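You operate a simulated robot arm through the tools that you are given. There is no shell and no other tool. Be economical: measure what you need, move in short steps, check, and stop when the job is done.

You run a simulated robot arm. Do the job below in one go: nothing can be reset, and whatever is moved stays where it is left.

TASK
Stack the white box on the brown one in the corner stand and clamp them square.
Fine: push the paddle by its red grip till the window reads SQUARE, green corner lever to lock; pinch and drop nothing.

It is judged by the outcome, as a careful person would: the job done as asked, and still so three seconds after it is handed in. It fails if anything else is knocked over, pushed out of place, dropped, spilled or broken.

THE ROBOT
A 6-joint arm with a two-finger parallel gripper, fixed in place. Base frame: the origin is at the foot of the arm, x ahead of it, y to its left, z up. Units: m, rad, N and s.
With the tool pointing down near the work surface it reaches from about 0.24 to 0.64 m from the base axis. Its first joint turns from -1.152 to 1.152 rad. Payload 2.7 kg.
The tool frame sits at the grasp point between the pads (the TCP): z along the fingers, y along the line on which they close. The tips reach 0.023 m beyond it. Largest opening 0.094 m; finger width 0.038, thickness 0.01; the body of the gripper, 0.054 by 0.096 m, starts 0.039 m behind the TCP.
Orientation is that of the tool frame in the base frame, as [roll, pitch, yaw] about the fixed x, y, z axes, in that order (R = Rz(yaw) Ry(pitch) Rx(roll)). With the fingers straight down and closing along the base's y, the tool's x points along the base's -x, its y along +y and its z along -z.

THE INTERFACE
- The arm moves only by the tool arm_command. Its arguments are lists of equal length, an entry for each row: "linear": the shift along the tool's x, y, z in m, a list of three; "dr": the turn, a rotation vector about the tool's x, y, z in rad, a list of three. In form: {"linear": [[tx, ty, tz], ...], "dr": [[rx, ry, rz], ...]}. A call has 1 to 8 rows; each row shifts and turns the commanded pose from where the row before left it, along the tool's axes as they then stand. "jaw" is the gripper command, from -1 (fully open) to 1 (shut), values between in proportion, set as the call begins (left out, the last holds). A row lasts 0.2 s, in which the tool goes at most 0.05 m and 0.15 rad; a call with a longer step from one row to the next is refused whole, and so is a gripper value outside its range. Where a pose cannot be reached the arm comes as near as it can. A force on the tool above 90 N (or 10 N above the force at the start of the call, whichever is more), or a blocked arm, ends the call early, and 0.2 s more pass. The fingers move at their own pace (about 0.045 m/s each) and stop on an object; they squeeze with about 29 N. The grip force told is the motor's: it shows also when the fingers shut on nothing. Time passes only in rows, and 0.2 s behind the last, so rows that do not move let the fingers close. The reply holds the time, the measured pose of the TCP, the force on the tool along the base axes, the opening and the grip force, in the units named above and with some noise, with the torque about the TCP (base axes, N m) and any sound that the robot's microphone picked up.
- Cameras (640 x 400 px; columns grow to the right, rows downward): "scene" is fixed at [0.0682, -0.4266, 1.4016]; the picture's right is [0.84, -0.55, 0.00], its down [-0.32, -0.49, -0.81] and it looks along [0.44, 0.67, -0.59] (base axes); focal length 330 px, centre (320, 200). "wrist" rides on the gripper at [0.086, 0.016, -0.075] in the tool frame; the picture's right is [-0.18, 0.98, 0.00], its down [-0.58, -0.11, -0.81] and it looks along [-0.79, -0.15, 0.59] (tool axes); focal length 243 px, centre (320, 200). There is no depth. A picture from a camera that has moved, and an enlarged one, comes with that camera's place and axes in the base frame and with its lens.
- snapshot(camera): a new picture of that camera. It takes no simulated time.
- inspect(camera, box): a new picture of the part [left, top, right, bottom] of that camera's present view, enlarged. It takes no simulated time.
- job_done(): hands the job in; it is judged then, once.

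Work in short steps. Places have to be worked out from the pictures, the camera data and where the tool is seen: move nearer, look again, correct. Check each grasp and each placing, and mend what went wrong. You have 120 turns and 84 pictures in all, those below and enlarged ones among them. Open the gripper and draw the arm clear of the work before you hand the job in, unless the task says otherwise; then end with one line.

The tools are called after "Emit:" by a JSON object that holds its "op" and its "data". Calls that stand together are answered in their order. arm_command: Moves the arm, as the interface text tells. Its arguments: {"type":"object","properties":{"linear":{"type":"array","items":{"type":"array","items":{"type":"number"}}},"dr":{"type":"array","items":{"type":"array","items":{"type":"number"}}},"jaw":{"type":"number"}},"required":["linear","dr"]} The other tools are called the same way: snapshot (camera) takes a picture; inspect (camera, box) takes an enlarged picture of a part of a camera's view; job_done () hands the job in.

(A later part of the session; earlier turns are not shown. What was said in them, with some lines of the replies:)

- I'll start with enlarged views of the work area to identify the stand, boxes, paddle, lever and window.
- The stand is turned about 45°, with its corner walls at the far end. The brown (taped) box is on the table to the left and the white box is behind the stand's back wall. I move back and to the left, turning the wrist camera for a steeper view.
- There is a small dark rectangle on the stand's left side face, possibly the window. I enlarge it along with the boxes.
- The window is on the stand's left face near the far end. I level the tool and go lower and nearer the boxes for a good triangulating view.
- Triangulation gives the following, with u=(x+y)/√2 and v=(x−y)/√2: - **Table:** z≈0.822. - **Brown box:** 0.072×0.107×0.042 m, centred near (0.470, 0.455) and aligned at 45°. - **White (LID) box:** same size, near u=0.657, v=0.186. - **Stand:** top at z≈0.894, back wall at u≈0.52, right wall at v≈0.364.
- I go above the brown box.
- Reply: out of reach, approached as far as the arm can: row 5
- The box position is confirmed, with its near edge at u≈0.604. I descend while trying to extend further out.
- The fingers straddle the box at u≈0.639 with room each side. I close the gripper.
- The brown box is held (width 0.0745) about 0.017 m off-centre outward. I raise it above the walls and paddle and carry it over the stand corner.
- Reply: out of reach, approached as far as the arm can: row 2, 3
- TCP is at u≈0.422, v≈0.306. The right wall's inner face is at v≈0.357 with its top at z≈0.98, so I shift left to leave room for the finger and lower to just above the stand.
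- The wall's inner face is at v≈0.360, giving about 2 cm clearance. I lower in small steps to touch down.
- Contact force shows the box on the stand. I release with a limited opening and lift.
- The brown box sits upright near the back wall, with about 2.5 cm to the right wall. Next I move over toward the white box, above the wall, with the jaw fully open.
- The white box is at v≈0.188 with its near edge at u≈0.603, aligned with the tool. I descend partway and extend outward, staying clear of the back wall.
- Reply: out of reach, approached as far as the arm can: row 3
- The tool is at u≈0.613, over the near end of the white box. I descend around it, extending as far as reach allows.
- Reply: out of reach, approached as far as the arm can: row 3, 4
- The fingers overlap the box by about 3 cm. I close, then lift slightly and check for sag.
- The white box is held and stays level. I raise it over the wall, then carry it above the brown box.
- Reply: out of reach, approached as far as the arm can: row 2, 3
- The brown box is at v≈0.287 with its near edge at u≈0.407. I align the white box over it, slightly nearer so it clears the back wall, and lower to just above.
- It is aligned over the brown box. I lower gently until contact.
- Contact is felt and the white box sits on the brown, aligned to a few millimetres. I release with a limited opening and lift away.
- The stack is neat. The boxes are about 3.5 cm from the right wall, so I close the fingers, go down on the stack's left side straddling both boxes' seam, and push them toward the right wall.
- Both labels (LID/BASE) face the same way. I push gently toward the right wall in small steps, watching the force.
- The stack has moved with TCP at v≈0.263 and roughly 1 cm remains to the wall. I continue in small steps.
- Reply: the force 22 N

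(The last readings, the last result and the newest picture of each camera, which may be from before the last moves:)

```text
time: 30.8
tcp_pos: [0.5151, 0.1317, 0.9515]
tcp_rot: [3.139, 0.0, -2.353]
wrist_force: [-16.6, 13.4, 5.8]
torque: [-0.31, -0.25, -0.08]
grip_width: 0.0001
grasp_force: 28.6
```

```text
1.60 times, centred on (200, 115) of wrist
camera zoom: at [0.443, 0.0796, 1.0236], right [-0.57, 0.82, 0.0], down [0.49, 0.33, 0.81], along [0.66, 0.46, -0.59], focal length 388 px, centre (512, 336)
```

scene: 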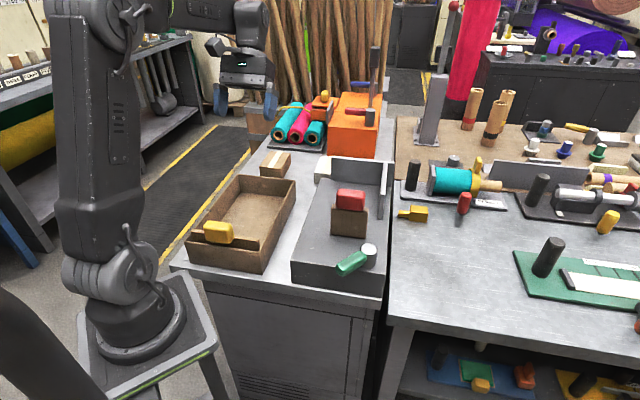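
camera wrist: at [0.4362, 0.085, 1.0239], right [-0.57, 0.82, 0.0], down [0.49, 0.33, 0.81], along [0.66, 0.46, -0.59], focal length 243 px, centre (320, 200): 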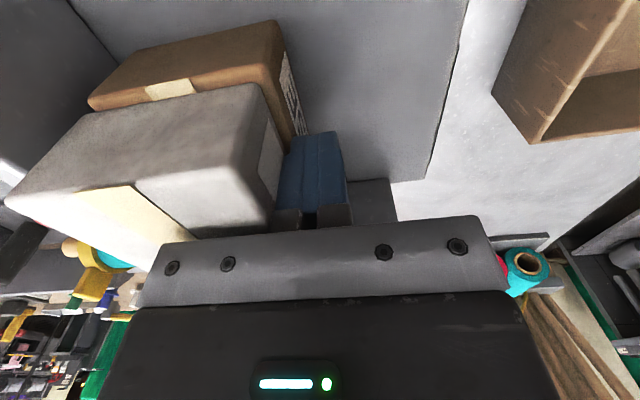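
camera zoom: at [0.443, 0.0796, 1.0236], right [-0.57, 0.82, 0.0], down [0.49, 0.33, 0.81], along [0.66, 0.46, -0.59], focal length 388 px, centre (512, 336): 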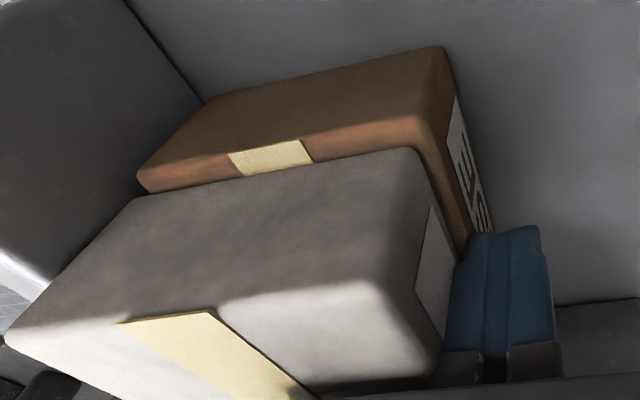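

Force of about 21 N shows the stack is against the right wall, both boxes flush along the finger. I back off, lift, and go behind the paddle for a look.

Emit:
{"op": "arm_command", "data": {"linear": [[0, 0.03, 0], [0, 0, -0.05], [0, 0, -0.05], [0, 0, -0.04], [0.047, -0.011, 0], [0.047, -0.011, 0], [0.047, -0.011, 0], [0.047, -0.011, 0]], "dr": [[0, 0, 0], [0, 0, 0], [0, 0, 0], [0, 0, 0], [0, 0, 0], [0, 0, 0], [0, 0, 0], [0, 0, 0]]}}

Emit:
{"op": "arm_command", "data": {"linear": [[0.047, -0.014, 0], [0, 0, 0]], "dr": [[0, 0, 0], [0, 0, 0]]}}

Emit:
{"op": "snapshot", "data": {"camera": "wrist"}}

Emit:
{"op": "inspect", "data": {"camera": "scene", "box": [280, 130, 420, 290]}}

```text
time: 32.6
tcp_pos: [0.3932, -0.0133, 1.0892]
tcp_rot: [3.141, 0.001, -2.354]
wrist_force: [-0.1, 0.0, -0.7]
torque: [0.0, 0.0, -0.01]
grip_width: 0.0
grasp_force: 28.9
```

```text
time: 33.2
tcp_pos: [0.3711, -0.0551, 1.0895]
tcp_rot: [3.142, 0.0, -2.354]
wrist_force: [-0.4, 0.9, -0.3]
torque: [0.0, -0.02, 0.03]
grip_width: 0.0
grasp_force: 28.8
```

```text
42 pictures are left
camera wrist: at [0.2986, -0.1062, 1.1625], right [-0.57, 0.82, 0.0], down [0.49, 0.33, 0.81], along [0.66, 0.46, -0.59], focal length 243 px, centre (320, 200)
```

wrist: 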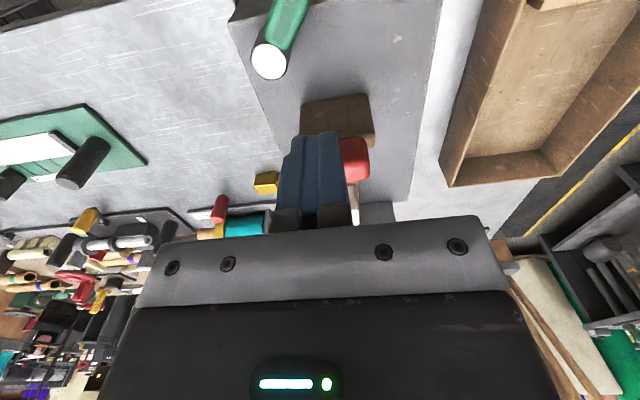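

```text
2.50 times, centred on (350, 210) of scene
camera zoom: at [0.0682, -0.4266, 1.4016], right [0.84, -0.55, 0.0], down [-0.32, -0.49, -0.81], along [0.44, 0.67, -0.59], focal length 826 px, centre (245, 175)
```

zoom: 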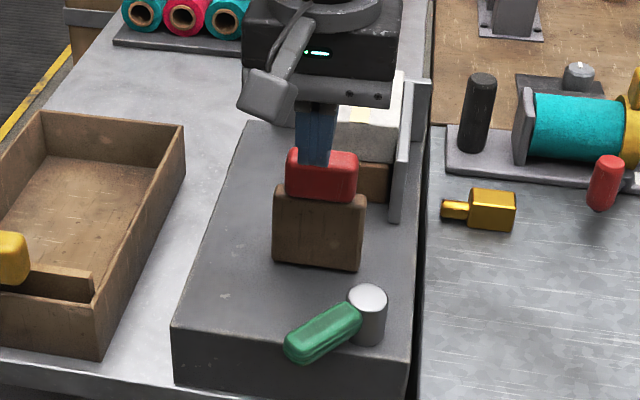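

The grip spans roughly v 0.272–0.331, z 0.967–1.01, with its near face at about u≈0.295. I lower the closed fingers behind it at mid-grip height.

Emit:
{"op": "arm_command", "data": {"linear": [[0, 0, 0.04], [0, 0, 0.035], [0, 0, 0.025], [-0.02, 0, 0]], "dr": [[0, 0, 0], [0, 0, 0], [0, 0, 0], [0, 0, 0]]}}

Emit:
{"op": "inspect", "data": {"camera": "scene", "box": [290, 150, 410, 280]}}

Emit:
{"op": "snapshot", "data": {"camera": "wrist"}}

```text
time: 34.2
tcp_pos: [0.3844, -0.0429, 0.9901]
tcp_rot: [3.141, 0.001, -2.354]
wrist_force: [-0.1, 0.1, -0.1]
torque: [0.0, 0.0, -0.01]
grip_width: 0.0002
grasp_force: 29.2
```

```text
3.08 times, centred on (350, 215) of scene
camera zoom: at [0.0682, -0.4266, 1.4016], right [0.84, -0.55, 0.0], down [-0.32, -0.49, -0.81], along [0.44, 0.67, -0.59], focal length 1016 px, centre (228, 154)
```

zoom: 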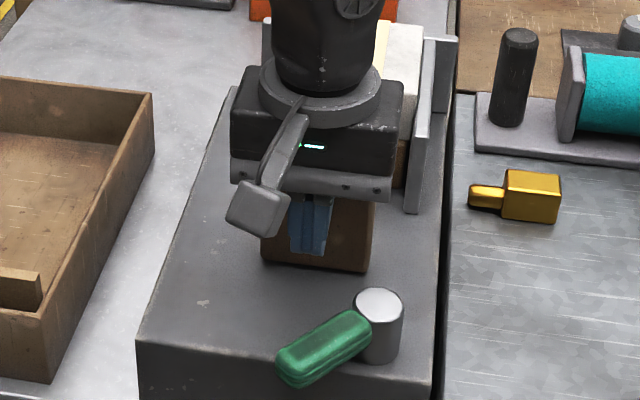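

```text
39 pictures are left
camera wrist: at [0.3114, -0.0928, 1.0626], right [-0.57, 0.82, 0.0], down [0.49, 0.33, 0.81], along [0.66, 0.46, -0.59], focal length 243 px, centre (320, 200)
```

wrist: 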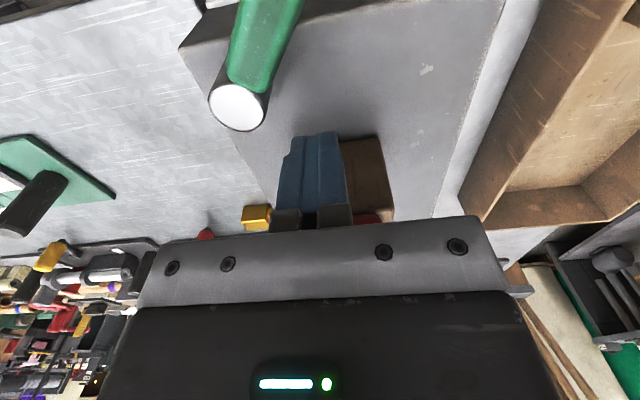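

No contact yet, and the fingers are centred behind the grip. I advance in steps while watching the force.

Emit:
{"op": "arm_command", "data": {"linear": [[-0.012, 0, 0], [-0.01, 0, 0], [-0.01, 0, 0], [-0.01, 0, 0]], "dr": [[0, 0, 0], [0, 0, 0], [0, 0, 0], [0, 0, 0]]}}

Emit:
{"op": "inspect", "data": {"camera": "scene", "box": [290, 150, 410, 280]}}

```text
time: 35.2
tcp_pos: [0.4136, -0.0151, 0.9908]
tcp_rot: [3.14, -0.001, -2.354]
wrist_force: [-2.6, -1.4, -2.0]
torque: [0.06, -0.05, 0.02]
grip_width: 0.0002
grasp_force: 29.5
```

```text
3.08 times, centred on (350, 215) of scene
camera zoom: at [0.0681, -0.4266, 1.4016], right [0.84, -0.55, 0.0], down [-0.32, -0.49, -0.81], along [0.44, 0.67, -0.59], focal length 1016 px, centre (228, 154)
```

zoom: 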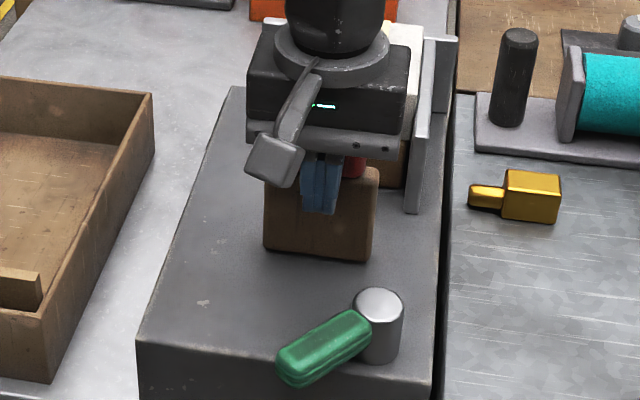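

Contact is made (~3 N), and the paddle starts to slide. I continue.

Emit:
{"op": "arm_command", "data": {"linear": [[-0.01, 0, 0], [-0.01, 0, 0], [-0.01, 0, 0], [-0.01, 0, 0]], "dr": [[0, 0, 0], [0, 0, 0], [0, 0, 0], [0, 0, 0]]}}

Emit:
{"op": "inspect", "data": {"camera": "scene", "box": [290, 150, 410, 280]}}

```text
time: 36.2
tcp_pos: [0.4429, 0.0134, 0.9913]
tcp_rot: [3.14, 0.0, -2.354]
wrist_force: [-0.8, -3.6, -0.3]
torque: [0.06, -0.02, -0.05]
grip_width: 0.0
grasp_force: 29.2
```

```text
3.08 times, centred on (350, 215) of scene
camera zoom: at [0.0682, -0.4267, 1.4015], right [0.84, -0.55, 0.0], down [-0.32, -0.49, -0.81], along [0.44, 0.67, -0.59], focal length 1016 px, centre (228, 154)
```

zoom: 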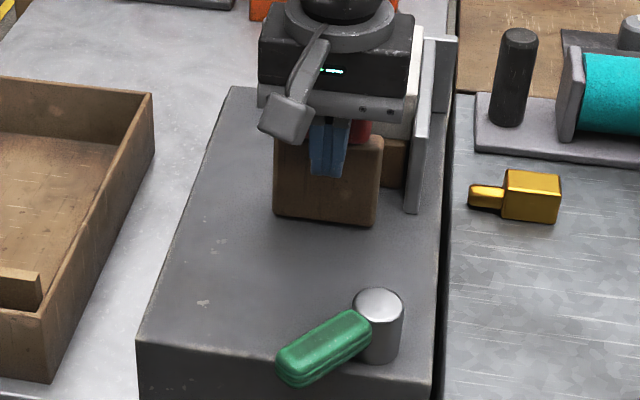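

The paddle slides smoothly. I push on in finer steps toward the stack.

Emit:
{"op": "arm_command", "data": {"linear": [[-0.008, 0, 0], [-0.008, 0, 0], [-0.005, 0, 0], [-0.005, 0, 0]], "dr": [[0, 0, 0], [0, 0, 0], [0, 0, 0], [0, 0, 0]]}}

Emit:
{"op": "inspect", "data": {"camera": "scene", "box": [310, 140, 410, 240]}}

Emit:
{"op": "snapshot", "data": {"camera": "wrist"}}

```text
time: 37.2
tcp_pos: [0.4607, 0.0335, 0.9914]
tcp_rot: [3.141, 0.001, -2.354]
wrist_force: [-1.9, -1.1, 1.8]
torque: [0.03, -0.03, 0.02]
grip_width: 0.0
grasp_force: 29.1
```

```text
4.00 times, centred on (360, 190) of scene
camera zoom: at [0.0681, -0.4266, 1.4016], right [0.84, -0.55, 0.0], down [-0.32, -0.49, -0.81], along [0.44, 0.67, -0.59], focal length 1321 px, centre (160, 240)
```

zoom: 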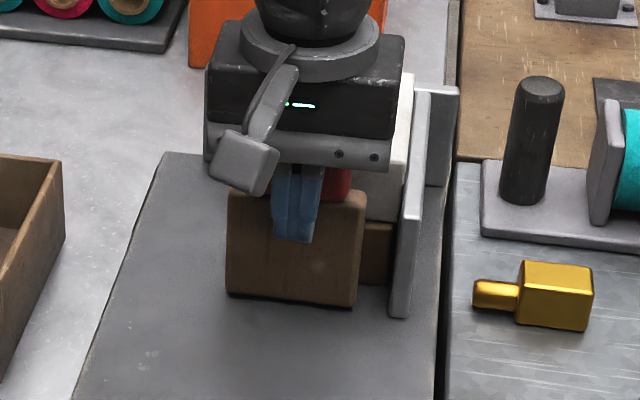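

```text
35 pictures are left
camera wrist: at [0.3881, -0.0175, 1.0639], right [-0.57, 0.82, 0.0], down [0.49, 0.33, 0.81], along [0.66, 0.46, -0.59], focal length 243 px, centre (320, 200)
```

wrist: 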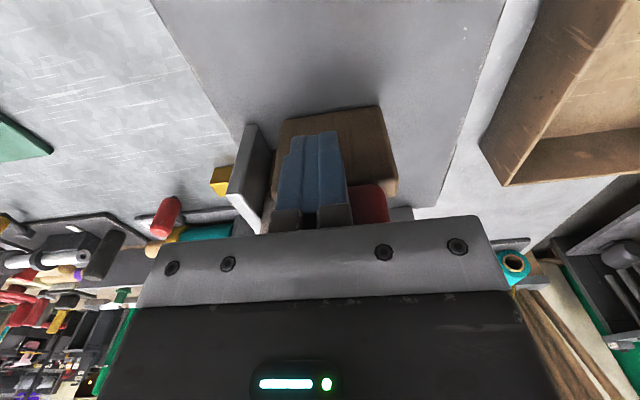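

Still low resistance. I continue in small steps.

Emit:
{"op": "arm_command", "data": {"linear": [[-0.004, 0, 0], [-0.004, 0, 0], [-0.004, 0, 0]], "dr": [[0, 0, 0], [0, 0, 0], [0, 0, 0]]}}

Emit:
{"op": "arm_command", "data": {"linear": [[-0.004, 0, 0], [-0.003, 0, 0]], "dr": [[0, 0, 0], [0, 0, 0]]}}

```text
time: 38.0
tcp_pos: [0.4697, 0.0399, 0.9913]
tcp_rot: [3.14, 0.0, -2.354]
wrist_force: [-3.0, -2.0, -2.0]
torque: [0.02, -0.05, -0.03]
grip_width: 0.0
grasp_force: 29.0
```

```text
time: 38.6
tcp_pos: [0.4718, 0.0425, 0.9908]
tcp_rot: [3.135, -0.009, -2.356]
wrist_force: [-35.6, -24.8, 11.2]
torque: [0.6, -0.73, 0.15]
grip_width: 0.0
grasp_force: 29.3
```

Force rose to ~43 N, so the boxes are now pinned between the paddle and the back wall. I ease off at once, then look at the window from the left side.

Emit:
{"op": "arm_command", "data": {"linear": [[0.004, 0, 0], [0.01, 0, 0]], "dr": [[0, 0, 0], [0, 0, 0]]}}

Emit:
{"op": "inspect", "data": {"camera": "scene", "box": [310, 140, 410, 240]}}

```text
time: 39.2
tcp_pos: [0.4663, 0.0369, 0.9912]
tcp_rot: [3.141, 0.004, -2.353]
wrist_force: [-0.7, -0.6, 0.4]
torque: [-0.04, 0.0, -0.03]
grip_width: 0.0
grasp_force: 28.9
```

```text
4.00 times, centred on (360, 190) of scene
camera zoom: at [0.0683, -0.4265, 1.4016], right [0.84, -0.55, 0.0], down [-0.32, -0.49, -0.81], along [0.44, 0.67, -0.59], focal length 1321 px, centre (160, 240)
```

zoom: 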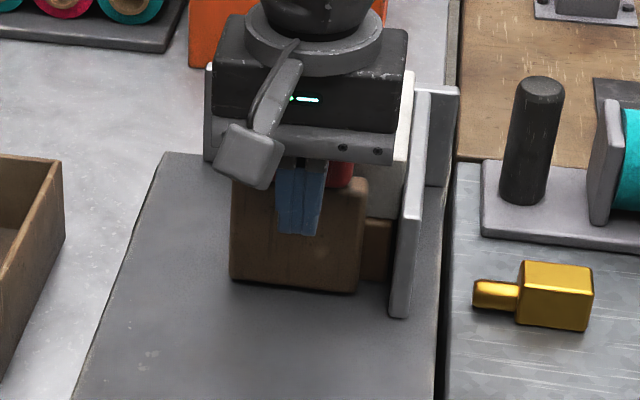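

I lift off and move to the left of the stand to read the window.

Emit:
{"op": "arm_command", "data": {"linear": [[0.012, 0, 0], [0, 0, -0.05], [0, 0, -0.05], [-0.014, 0.045, 0], [-0.014, 0.045, 0], [-0.014, 0.045, 0], [-0.014, 0.045, 0], [-0.014, 0.045, 0]], "dr": [[0, 0, 0], [0, 0, 0], [0, 0, 0], [0, 0, 0], [0, 0, 0], [0, 0, 0], [0, 0, 0], [0, 0, 0]]}}

Emit:
{"op": "arm_command", "data": {"linear": [[-0.014, 0.045, 0.03], [0, 0, 0]], "dr": [[0, 0, 0], [0, 0, 0]]}}

Emit:
{"op": "snapshot", "data": {"camera": "wrist"}}

Emit:
{"op": "inspect", "data": {"camera": "scene", "box": [290, 130, 410, 280]}}

```text
time: 41.0
tcp_pos: [0.3485, 0.235, 1.0918]
tcp_rot: [3.142, 0.001, -2.355]
wrist_force: [-0.7, 1.4, 0.2]
torque: [-0.01, 0.0, 0.0]
grip_width: 0.0003
grasp_force: 29.0
```

```text
refused: row 1 steps farther than a row can; nothing moved
```

```text
33 pictures are left
camera wrist: at [0.2746, 0.1846, 1.1639], right [-0.57, 0.82, 0.0], down [0.49, 0.33, 0.81], along [0.66, 0.46, -0.59], focal length 243 px, centre (320, 200)
```

wrist: 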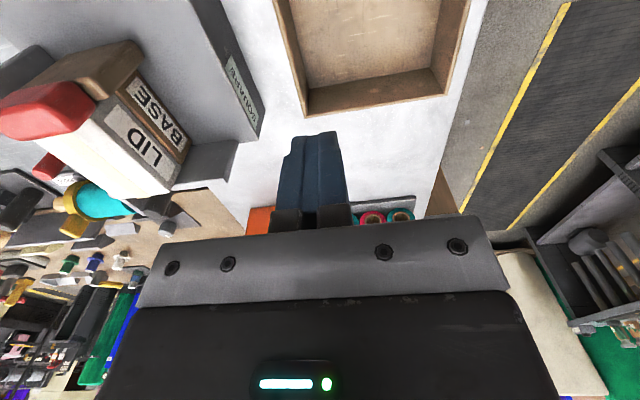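

```text
2.67 times, centred on (350, 205) of scene
camera zoom: at [0.0682, -0.4266, 1.4016], right [0.84, -0.55, 0.0], down [-0.32, -0.49, -0.81], along [0.44, 0.67, -0.59], focal length 881 px, centre (240, 187)
```

zoom: 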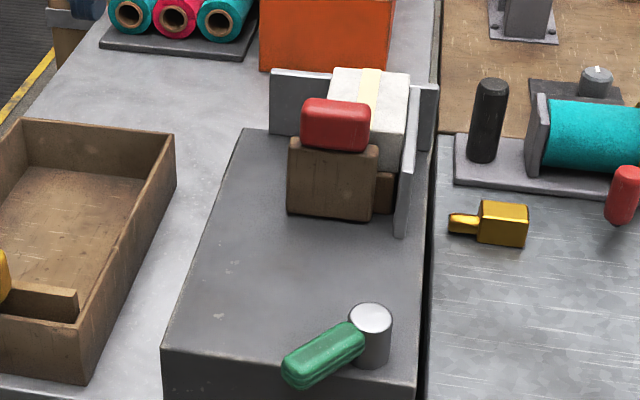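

The window now shows text. I enlarge it and the stack.

Emit:
{"op": "inspect", "data": {"camera": "wrist", "box": [205, 40, 275, 130]}}

Emit:
{"op": "inspect", "data": {"camera": "wrist", "box": [0, 20, 260, 200]}}

Emit:
{"op": "inspect", "data": {"camera": "scene", "box": [320, 220, 400, 290]}}

```text
4.44 times, centred on (240, 85) of wrist
camera zoom: at [0.2746, 0.1846, 1.1639], right [-0.57, 0.82, 0.0], down [0.49, 0.33, 0.81], along [0.66, 0.46, -0.59], focal length 1078 px, centre (676, 711)
```

zoom: 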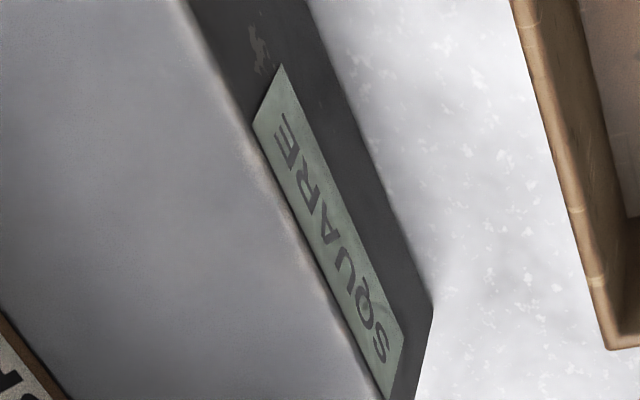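

```text
2.22 times, centred on (130, 110) of wrist
camera zoom: at [0.2746, 0.1846, 1.1639], right [-0.57, 0.82, 0.0], down [0.49, 0.33, 0.81], along [0.66, 0.46, -0.59], focal length 539 px, centre (742, 400)
```

zoom: 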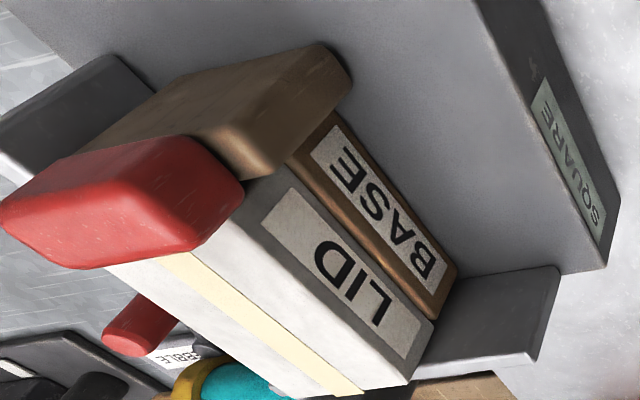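

```text
5.71 times, centred on (360, 255) of scene
camera zoom: at [0.0682, -0.4266, 1.4016], right [0.84, -0.55, 0.0], down [-0.32, -0.49, -0.81], along [0.44, 0.67, -0.59], focal length 1888 px, centre (91, -114)
```

zoom: 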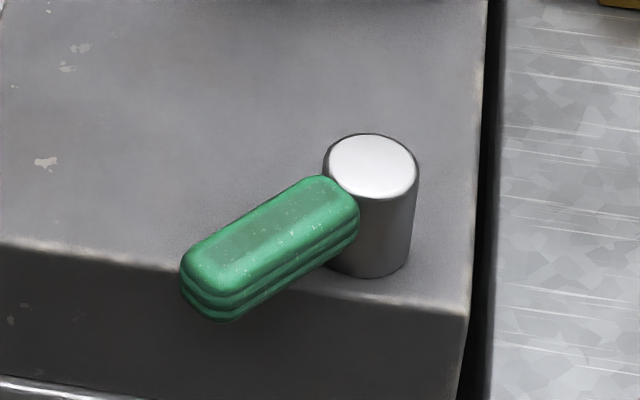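

The window reads SQUARE. The green lever's pivot is near (0.413, −0.085), with the handle pointing toward −x and its end near (0.34, −0.08). I move above and beside it to look closer.

Emit:
{"op": "arm_command", "data": {"linear": [[0.032, -0.0326, 0], [0.032, -0.0326, 0], [0.032, -0.0326, 0], [0.032, -0.0326, 0], [0.032, -0.0326, 0], [0.032, -0.0326, 0], [0.032, -0.0326, 0], [0.032, -0.0326, 0]], "dr": [[0, 0, 0], [0, 0, 0], [0, 0, 0], [0, 0, 0], [0, 0, 0], [0, 0, 0], [0, 0, 0], [0, 0, 0]]}}

Emit:
{"op": "snapshot", "data": {"camera": "wrist"}}

Emit:
{"op": "inspect", "data": {"camera": "scene", "box": [300, 180, 420, 300]}}

```text
time: 42.8
tcp_pos: [0.3523, -0.1299, 1.0918]
tcp_rot: [3.141, 0.001, -2.353]
wrist_force: [-0.7, -0.5, 0.0]
torque: [-0.01, 0.02, -0.01]
grip_width: 0.0
grasp_force: 28.6
```

```text
28 pictures are left
camera wrist: at [0.2789, -0.181, 1.1649], right [-0.57, 0.82, 0.0], down [0.49, 0.33, 0.81], along [0.66, 0.46, -0.59], focal length 243 px, centre (320, 200)
```

wrist: 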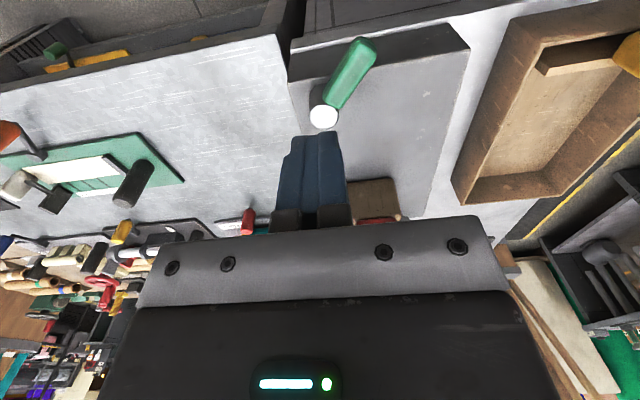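

```text
3.33 times, centred on (360, 240) of scene
camera zoom: at [0.0682, -0.4265, 1.4016], right [0.84, -0.55, 0.0], down [-0.32, -0.49, -0.81], along [0.44, 0.67, -0.59], focal length 1101 px, centre (187, 67)
```

zoom: 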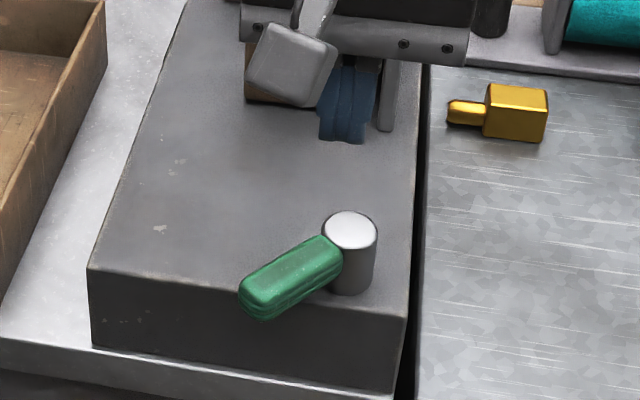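

The pivot is confirmed at (0.411, −0.085), top z≈0.93, and the handle runs along −x to about x=0.333. I lower the closed fingers on the handle's −y side, clear of it, just off the stand's front.

Emit:
{"op": "arm_command", "data": {"linear": [[0.0035, -0.0035, 0.04], [0, 0, 0.045], [0, 0, 0.045], [0, 0, 0.032]], "dr": [[0, 0, 0], [0, 0, 0], [0, 0, 0], [0, 0, 0]]}}

Emit:
{"op": "snapshot", "data": {"camera": "wrist"}}

Emit:
{"op": "inspect", "data": {"camera": "scene", "box": [300, 180, 420, 300]}}

```text
time: 43.8
tcp_pos: [0.3518, -0.1356, 0.929]
tcp_rot: [3.141, 0.0, -2.354]
wrist_force: [-0.5, 0.6, -0.6]
torque: [-0.01, 0.0, -0.03]
grip_width: 0.0
grasp_force: 28.9
```

```text
26 pictures are left
camera wrist: at [0.2795, -0.1862, 1.0011], right [-0.57, 0.82, 0.0], down [0.49, 0.33, 0.81], along [0.66, 0.46, -0.59], focal length 243 px, centre (320, 200)
```

wrist: 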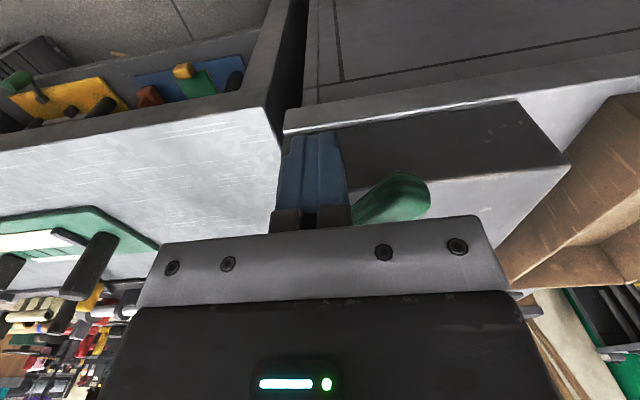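

```text
3.33 times, centred on (360, 240) of scene
camera zoom: at [0.0682, -0.4266, 1.4016], right [0.84, -0.55, 0.0], down [-0.32, -0.49, -0.81], along [0.44, 0.67, -0.59], focal length 1101 px, centre (187, 67)
```

zoom: 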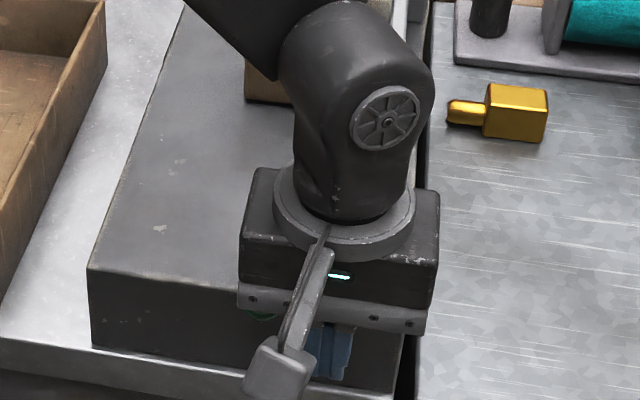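

The fingers are beside the handle. I push toward +y in small steps and watch whether it yields.

Emit:
{"op": "arm_command", "data": {"linear": [[-0.0057, 0.0057, 0], [-0.0057, 0.0057, 0], [-0.0035, 0.0035, 0]], "dr": [[0, 0, 0], [0, 0, 0], [0, 0, 0]]}}

Emit:
{"op": "arm_command", "data": {"linear": [[-0.0035, 0.0035, 0], [-0.0035, 0.0035, 0]], "dr": [[0, 0, 0], [0, 0, 0]]}}

Emit:
{"op": "snapshot", "data": {"camera": "wrist"}}

```text
time: 44.6
tcp_pos: [0.3512, -0.1147, 0.928]
tcp_rot: [3.14, 0.0, -2.355]
wrist_force: [-5.5, -5.5, 2.6]
torque: [0.1, 0.01, 0.08]
grip_width: 0.0002
grasp_force: 29.1
```

```text
time: 45.2
tcp_pos: [0.3502, -0.1043, 0.928]
tcp_rot: [3.141, 0.0, -2.353]
wrist_force: [-1.8, -4.2, -4.6]
torque: [-0.09, 0.02, 0.02]
grip_width: 0.0002
grasp_force: 28.8
```

```text
24 pictures are left
camera wrist: at [0.278, -0.1551, 1.0009], right [-0.57, 0.82, 0.0], down [0.49, 0.33, 0.81], along [0.66, 0.46, -0.59], focal length 243 px, centre (320, 200)
```

wrist: 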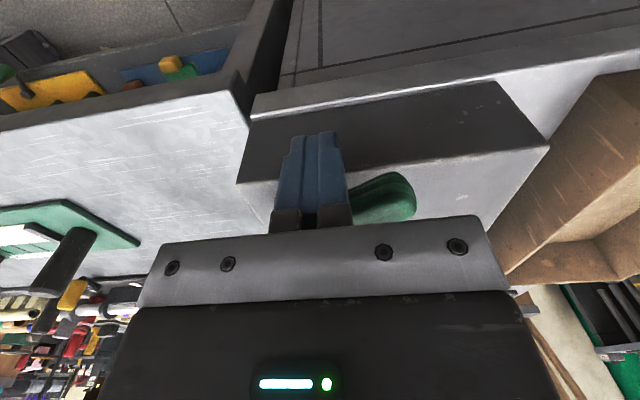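

The handle yields with ~5 N, so this is the turning direction. I follow its arc around the pivot.

Emit:
{"op": "arm_command", "data": {"linear": [[-0.005, 0.0099, 0], [-0.005, 0.0099, 0], [-0.007, 0.0053, 0], [-0.007, 0.0053, 0]], "dr": [[0, 0, 0], [0, 0, 0], [0, 0, 0], [0, 0, 0]]}}

Emit:
{"op": "snapshot", "data": {"camera": "wrist"}}

Emit:
{"op": "inspect", "data": {"camera": "scene", "box": [300, 150, 420, 300]}}

```text
time: 46.2
tcp_pos: [0.346, -0.0657, 0.9292]
tcp_rot: [-3.14, -0.001, -2.357]
wrist_force: [-1.2, -16.4, -0.6]
torque: [0.17, 0.0, -0.31]
grip_width: 0.0001
grasp_force: 29.1
```

```text
23 pictures are left
camera wrist: at [0.2728, -0.1167, 1.0019], right [-0.57, 0.82, 0.0], down [0.49, 0.33, 0.81], along [0.66, 0.46, -0.59], focal length 243 px, centre (320, 200)
```

wrist: 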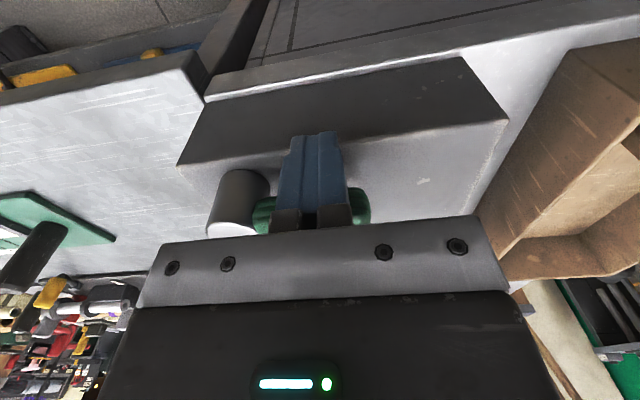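

```text
2.67 times, centred on (360, 225) of scene
camera zoom: at [0.0682, -0.427, 1.4014], right [0.84, -0.55, 0.0], down [-0.32, -0.49, -0.81], along [0.44, 0.67, -0.59], focal length 881 px, centre (213, 133)
```

zoom: 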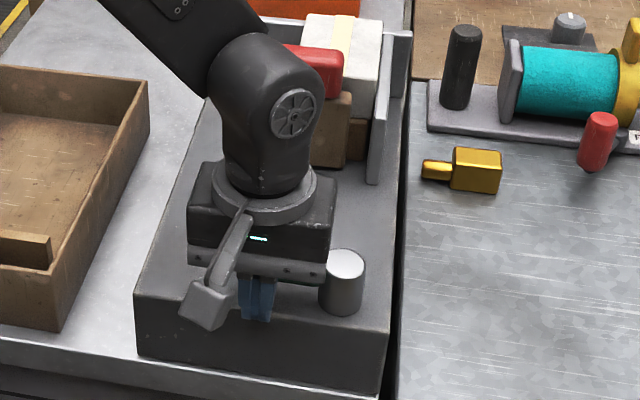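

The handle is now about parallel to the stand's front edge (≈45° turned), with the force at 16 N. I continue carefully along the arc.

Emit:
{"op": "arm_command", "data": {"linear": [[-0.006, 0.002, 0], [-0.006, 0.002, 0]], "dr": [[0, 0, 0], [0, 0, 0]]}}

```text
time: 46.8
tcp_pos: [0.3453, -0.0654, 0.93]
tcp_rot: [3.136, -0.014, -2.371]
wrist_force: [-13.0, -28.2, 11.0]
torque: [0.41, -0.24, -0.07]
grip_width: 0.0
grasp_force: 29.1
stopped in row 2: the force on the tool passed its limit at 98 N (the readings are from after the stop); the commanded pose is now the measured one
```

A hard stop is reached, so the lever seems to be at its end of travel. I back off, lift and inspect.

Emit:
{"op": "arm_command", "data": {"linear": [[0.01, 0, 0], [0.015, -0.005, 0], [0, 0, -0.05], [0, 0, -0.05], [0, 0, -0.05]], "dr": [[0, 0, 0], [0, 0, 0], [0, 0, 0], [0, 0, 0], [0, 0, 0]]}}

Emit:
{"op": "snapshot", "data": {"camera": "wrist"}}

Emit:
{"op": "inspect", "data": {"camera": "scene", "box": [290, 130, 420, 290]}}

```text
time: 48.0
tcp_pos: [0.3337, -0.0822, 1.0806]
tcp_rot: [3.137, -0.011, -2.367]
wrist_force: [1.0, 0.4, -0.2]
torque: [0.02, 0.0, -0.03]
grip_width: 0.0
grasp_force: 28.5
```

```text
21 pictures are left
camera wrist: at [0.2611, -0.1322, 1.1544], right [-0.56, 0.83, 0.0], down [0.5, 0.33, 0.8], along [0.66, 0.45, -0.6], focal length 243 px, centre (320, 200)
```

wrist: 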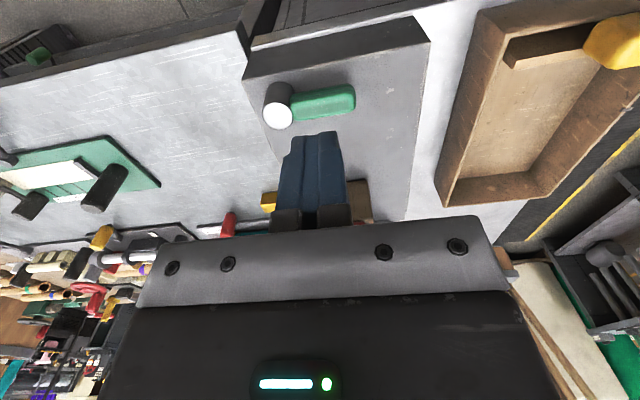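

```text
2.50 times, centred on (355, 210) of scene
camera zoom: at [0.0682, -0.4265, 1.4016], right [0.84, -0.55, 0.0], down [-0.32, -0.49, -0.81], along [0.44, 0.67, -0.59], focal length 826 px, centre (232, 175)
```

zoom: 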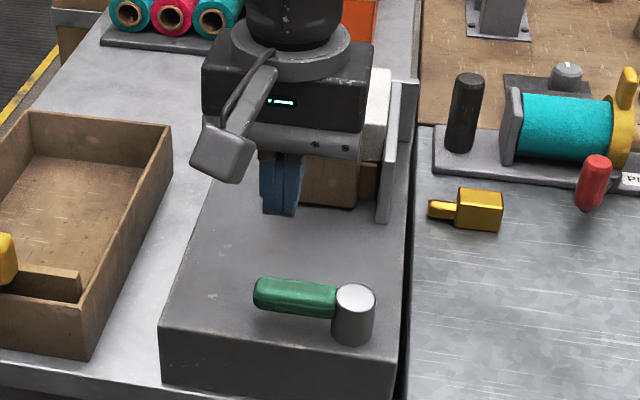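

The lever has swung about 47° and now lies square across the stand, against its stop. I check the window and stack again from the left.

Emit:
{"op": "arm_command", "data": {"linear": [[-0.01, 0.045, 0], [-0.03, 0.037, 0], [-0.037, 0.027, 0], [-0.037, 0.027, 0], [-0.037, 0.026, 0], [-0.037, 0.026, 0], [-0.037, 0.026, 0]], "dr": [[0, 0, 0], [0, 0, 0], [0, 0, 0], [0, 0, 0], [0, 0, 0], [0, 0, 0], [0, 0, 0]]}}

Emit:
{"op": "inspect", "data": {"camera": "wrist", "box": [0, 20, 280, 200]}}

Emit:
{"op": "inspect", "data": {"camera": "scene", "box": [290, 130, 420, 290]}}

```text
time: 49.6
tcp_pos: [0.3447, 0.2275, 1.0792]
tcp_rot: [3.138, -0.013, -2.366]
wrist_force: [0.7, 0.7, -0.2]
torque: [0.01, -0.01, 0.03]
grip_width: 0.0
grasp_force: 29.3
```

```text
2.22 times, centred on (140, 110) of wrist
camera zoom: at [0.2725, 0.1785, 1.1526], right [-0.56, 0.83, 0.0], down [0.5, 0.33, 0.8], along [0.66, 0.44, -0.6], focal length 539 px, centre (720, 400)
```

zoom: 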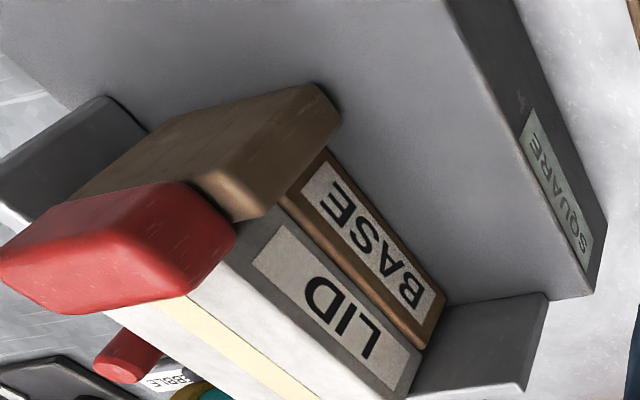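

```text
2.50 times, centred on (355, 210) of scene
camera zoom: at [0.0682, -0.4266, 1.4016], right [0.84, -0.55, 0.0], down [-0.32, -0.49, -0.81], along [0.44, 0.67, -0.59], focal length 826 px, centre (232, 175)
```

zoom: 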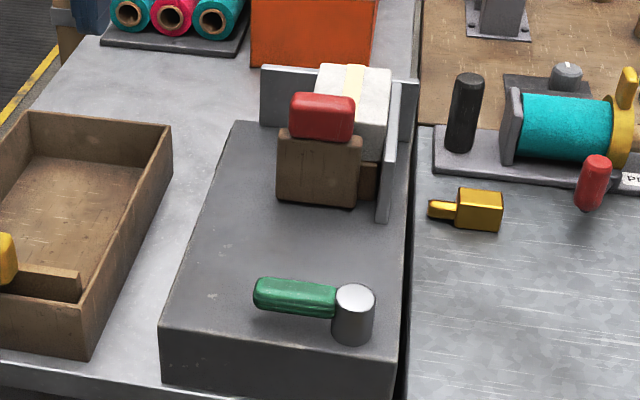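

The window still reads SQUARE and the stack is flush against the wall. To confirm the lock holds, I'll give the grip a very gentle pull test from its front side, with the closed fingers above the white box.

Emit:
{"op": "arm_command", "data": {"linear": [[0, 0, -0.02], [-0.008, -0.044, 0], [-0.008, -0.044, 0], [-0.008, -0.044, 0], [-0.008, -0.044, 0], [-0.008, -0.044, 0], [-0.003, 0, 0.03]], "dr": [[0, 0, 0], [0, 0, 0], [0, 0, 0], [0, 0, 0], [0, 0, 0], [0, 0, 0], [0, 0, 0]]}}

Emit:
{"op": "inspect", "data": {"camera": "scene", "box": [310, 130, 410, 230]}}

Emit:
{"op": "snapshot", "data": {"camera": "wrist"}}

```text
time: 51.2
tcp_pos: [0.5303, 0.0992, 1.0648]
tcp_rot: [3.138, -0.011, -2.367]
wrist_force: [0.1, 0.4, 1.2]
torque: [-0.02, 0.0, -0.02]
grip_width: 0.0
grasp_force: 29.0
```

```text
4.00 times, centred on (360, 180) of scene
camera zoom: at [0.0682, -0.4266, 1.4016], right [0.84, -0.55, 0.0], down [-0.32, -0.49, -0.81], along [0.44, 0.67, -0.59], focal length 1321 px, centre (160, 280)
```

zoom: 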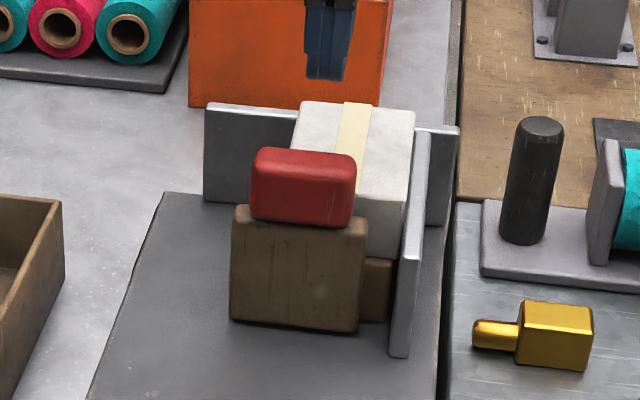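

```text
16 pictures are left
camera wrist: at [0.4577, 0.0502, 1.1396], right [-0.56, 0.83, 0.0], down [0.5, 0.33, 0.8], along [0.66, 0.44, -0.6], focal length 243 px, centre (320, 200)
```

wrist: 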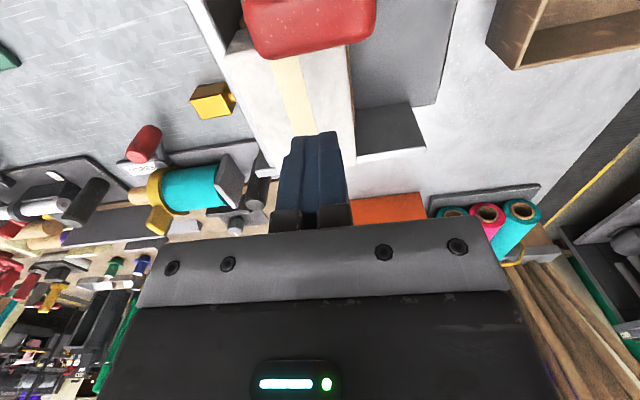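

The grip's front face is at u≈0.41 and my finger's rear edge at ≈0.426. I lower to just below the grip's top, well above the white box, then close the gap gently.

Emit:
{"op": "arm_command", "data": {"linear": [[0, 0, 0.025], [0, 0, 0.02], [0.006, 0, 0], [0.004, 0, 0]], "dr": [[0, 0, 0], [0, 0, 0], [0, 0, 0], [0, 0, 0]]}}

Emit:
{"op": "arm_command", "data": {"linear": [[0.003, 0, 0], [0, 0, 0]], "dr": [[0, 0, 0], [0, 0, 0]]}}

Emit:
{"op": "arm_command", "data": {"linear": [[0.002, 0, 0], [0, 0, 0]], "dr": [[0, 0, 0], [0, 0, 0]]}}

```text
time: 52.2
tcp_pos: [0.5216, 0.0916, 1.0207]
tcp_rot: [3.138, -0.009, -2.367]
wrist_force: [-0.2, 0.9, -0.1]
torque: [0.0, 0.0, 0.01]
grip_width: 0.0
grasp_force: 29.0
```

```text
time: 52.8
tcp_pos: [0.5191, 0.0914, 1.0216]
tcp_rot: [3.138, -0.009, -2.367]
wrist_force: [0.0, -0.2, -0.1]
torque: [0.0, -0.03, -0.02]
grip_width: 0.0
grasp_force: 29.1
```

```text
time: 53.4
tcp_pos: [0.5197, 0.0903, 1.0223]
tcp_rot: [3.138, -0.012, -2.366]
wrist_force: [3.8, 4.4, -2.6]
torque: [0.08, -0.18, -0.01]
grip_width: 0.0
grasp_force: 28.7
```

Contact at ~6 N, which is already more than the free-slide force. I add a millimetre to see whether it holds or slides.

Emit:
{"op": "arm_command", "data": {"linear": [[0.001, 0, 0], [0, 0, 0]], "dr": [[0, 0, 0], [0, 0, 0]]}}

```text
time: 54.0
tcp_pos: [0.5179, 0.0899, 1.0216]
tcp_rot: [3.138, -0.008, -2.366]
wrist_force: [9.0, 9.3, -2.8]
torque: [0.13, -0.35, 0.0]
grip_width: 0.0
grasp_force: 29.3
```

The force climbs stiffly to 13 N with no slide, so the paddle is locked. I release, lift away, open the gripper and withdraw.

Emit:
{"op": "arm_command", "data": {"linear": [[-0.004, 0, 0], [-0.005, 0, 0], [0, 0, -0.04], [0, 0, -0.045], [0.02, 0.04, 0], [0.02, 0.04, 0], [0.02, 0.04, 0], [0.01, 0.045, 0]], "dr": [[0, 0, 0], [0, 0, 0], [0, 0, 0], [0, 0, 0], [0, 0, 0], [0, 0, 0], [0, 0, 0], [0, 0, 0]]}}

Emit:
{"op": "arm_command", "data": {"linear": [[0, 0.045, 0], [0, 0, 0], [0, 0, 0], [0, 0, 0], [0, 0, 0], [0, 0, 0]], "dr": [[0, 0, 0], [0, 0, 0], [0, 0, 0], [0, 0, 0], [0, 0, 0], [0, 0, 0]], "jaw": -1}}

Emit:
{"op": "inspect", "data": {"camera": "wrist", "box": [0, 0, 280, 200]}}

Emit:
{"op": "snapshot", "data": {"camera": "scene"}}

```text
time: 55.8
tcp_pos: [0.358, 0.167, 1.1062]
tcp_rot: [3.138, -0.013, -2.369]
wrist_force: [-0.1, -0.4, 1.2]
torque: [-0.01, -0.01, 0.01]
grip_width: 0.0002
grasp_force: 28.3
```

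```text
time: 57.2
tcp_pos: [0.3272, 0.1985, 1.1067]
tcp_rot: [3.139, -0.01, -2.366]
wrist_force: [0.6, 0.2, 0.3]
torque: [-0.01, -0.02, 0.03]
grip_width: 0.094
grasp_force: 0.1
```

```text
2.00 times, centred on (140, 100) of wrist
camera zoom: at [0.255, 0.1491, 1.1814], right [-0.56, 0.83, 0.0], down [0.5, 0.33, 0.8], along [0.66, 0.44, -0.6], focal length 485 px, centre (680, 400)
```

zoom: 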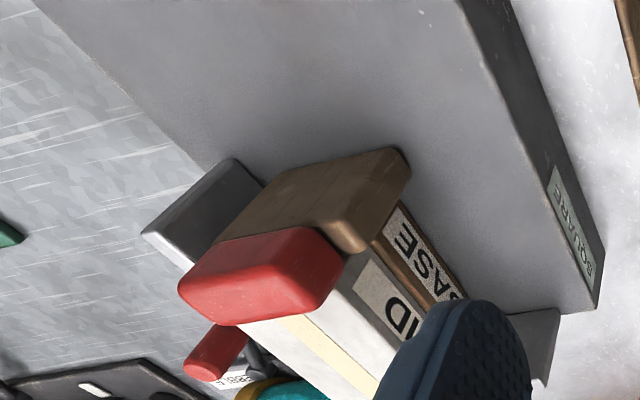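

```text
14 pictures are left
```

scene: 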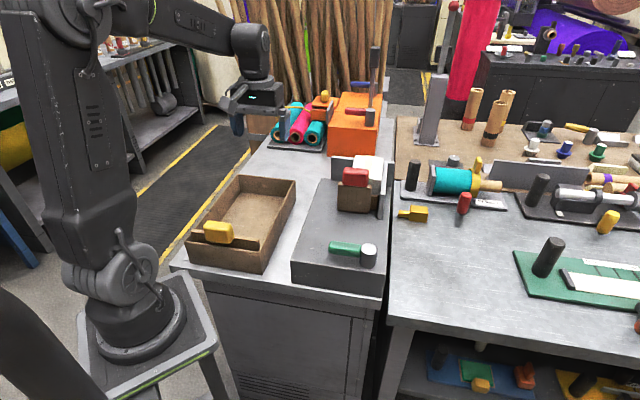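

The window reads SQUARE and the stack is clamped. The lever is locked, everything else is where it was, and the arm is clear with the gripper open, so I hand the job in.

Emit:
{"op": "job_done", "data": {}}

```text
The job is handed in.
```

The white LID box is stacked on the brown BASE box in the corner stand. The paddle is pushed in with the window reading SQUARE, and the green lever is turned to its stop; the paddle held firm in a 13 N pull test.
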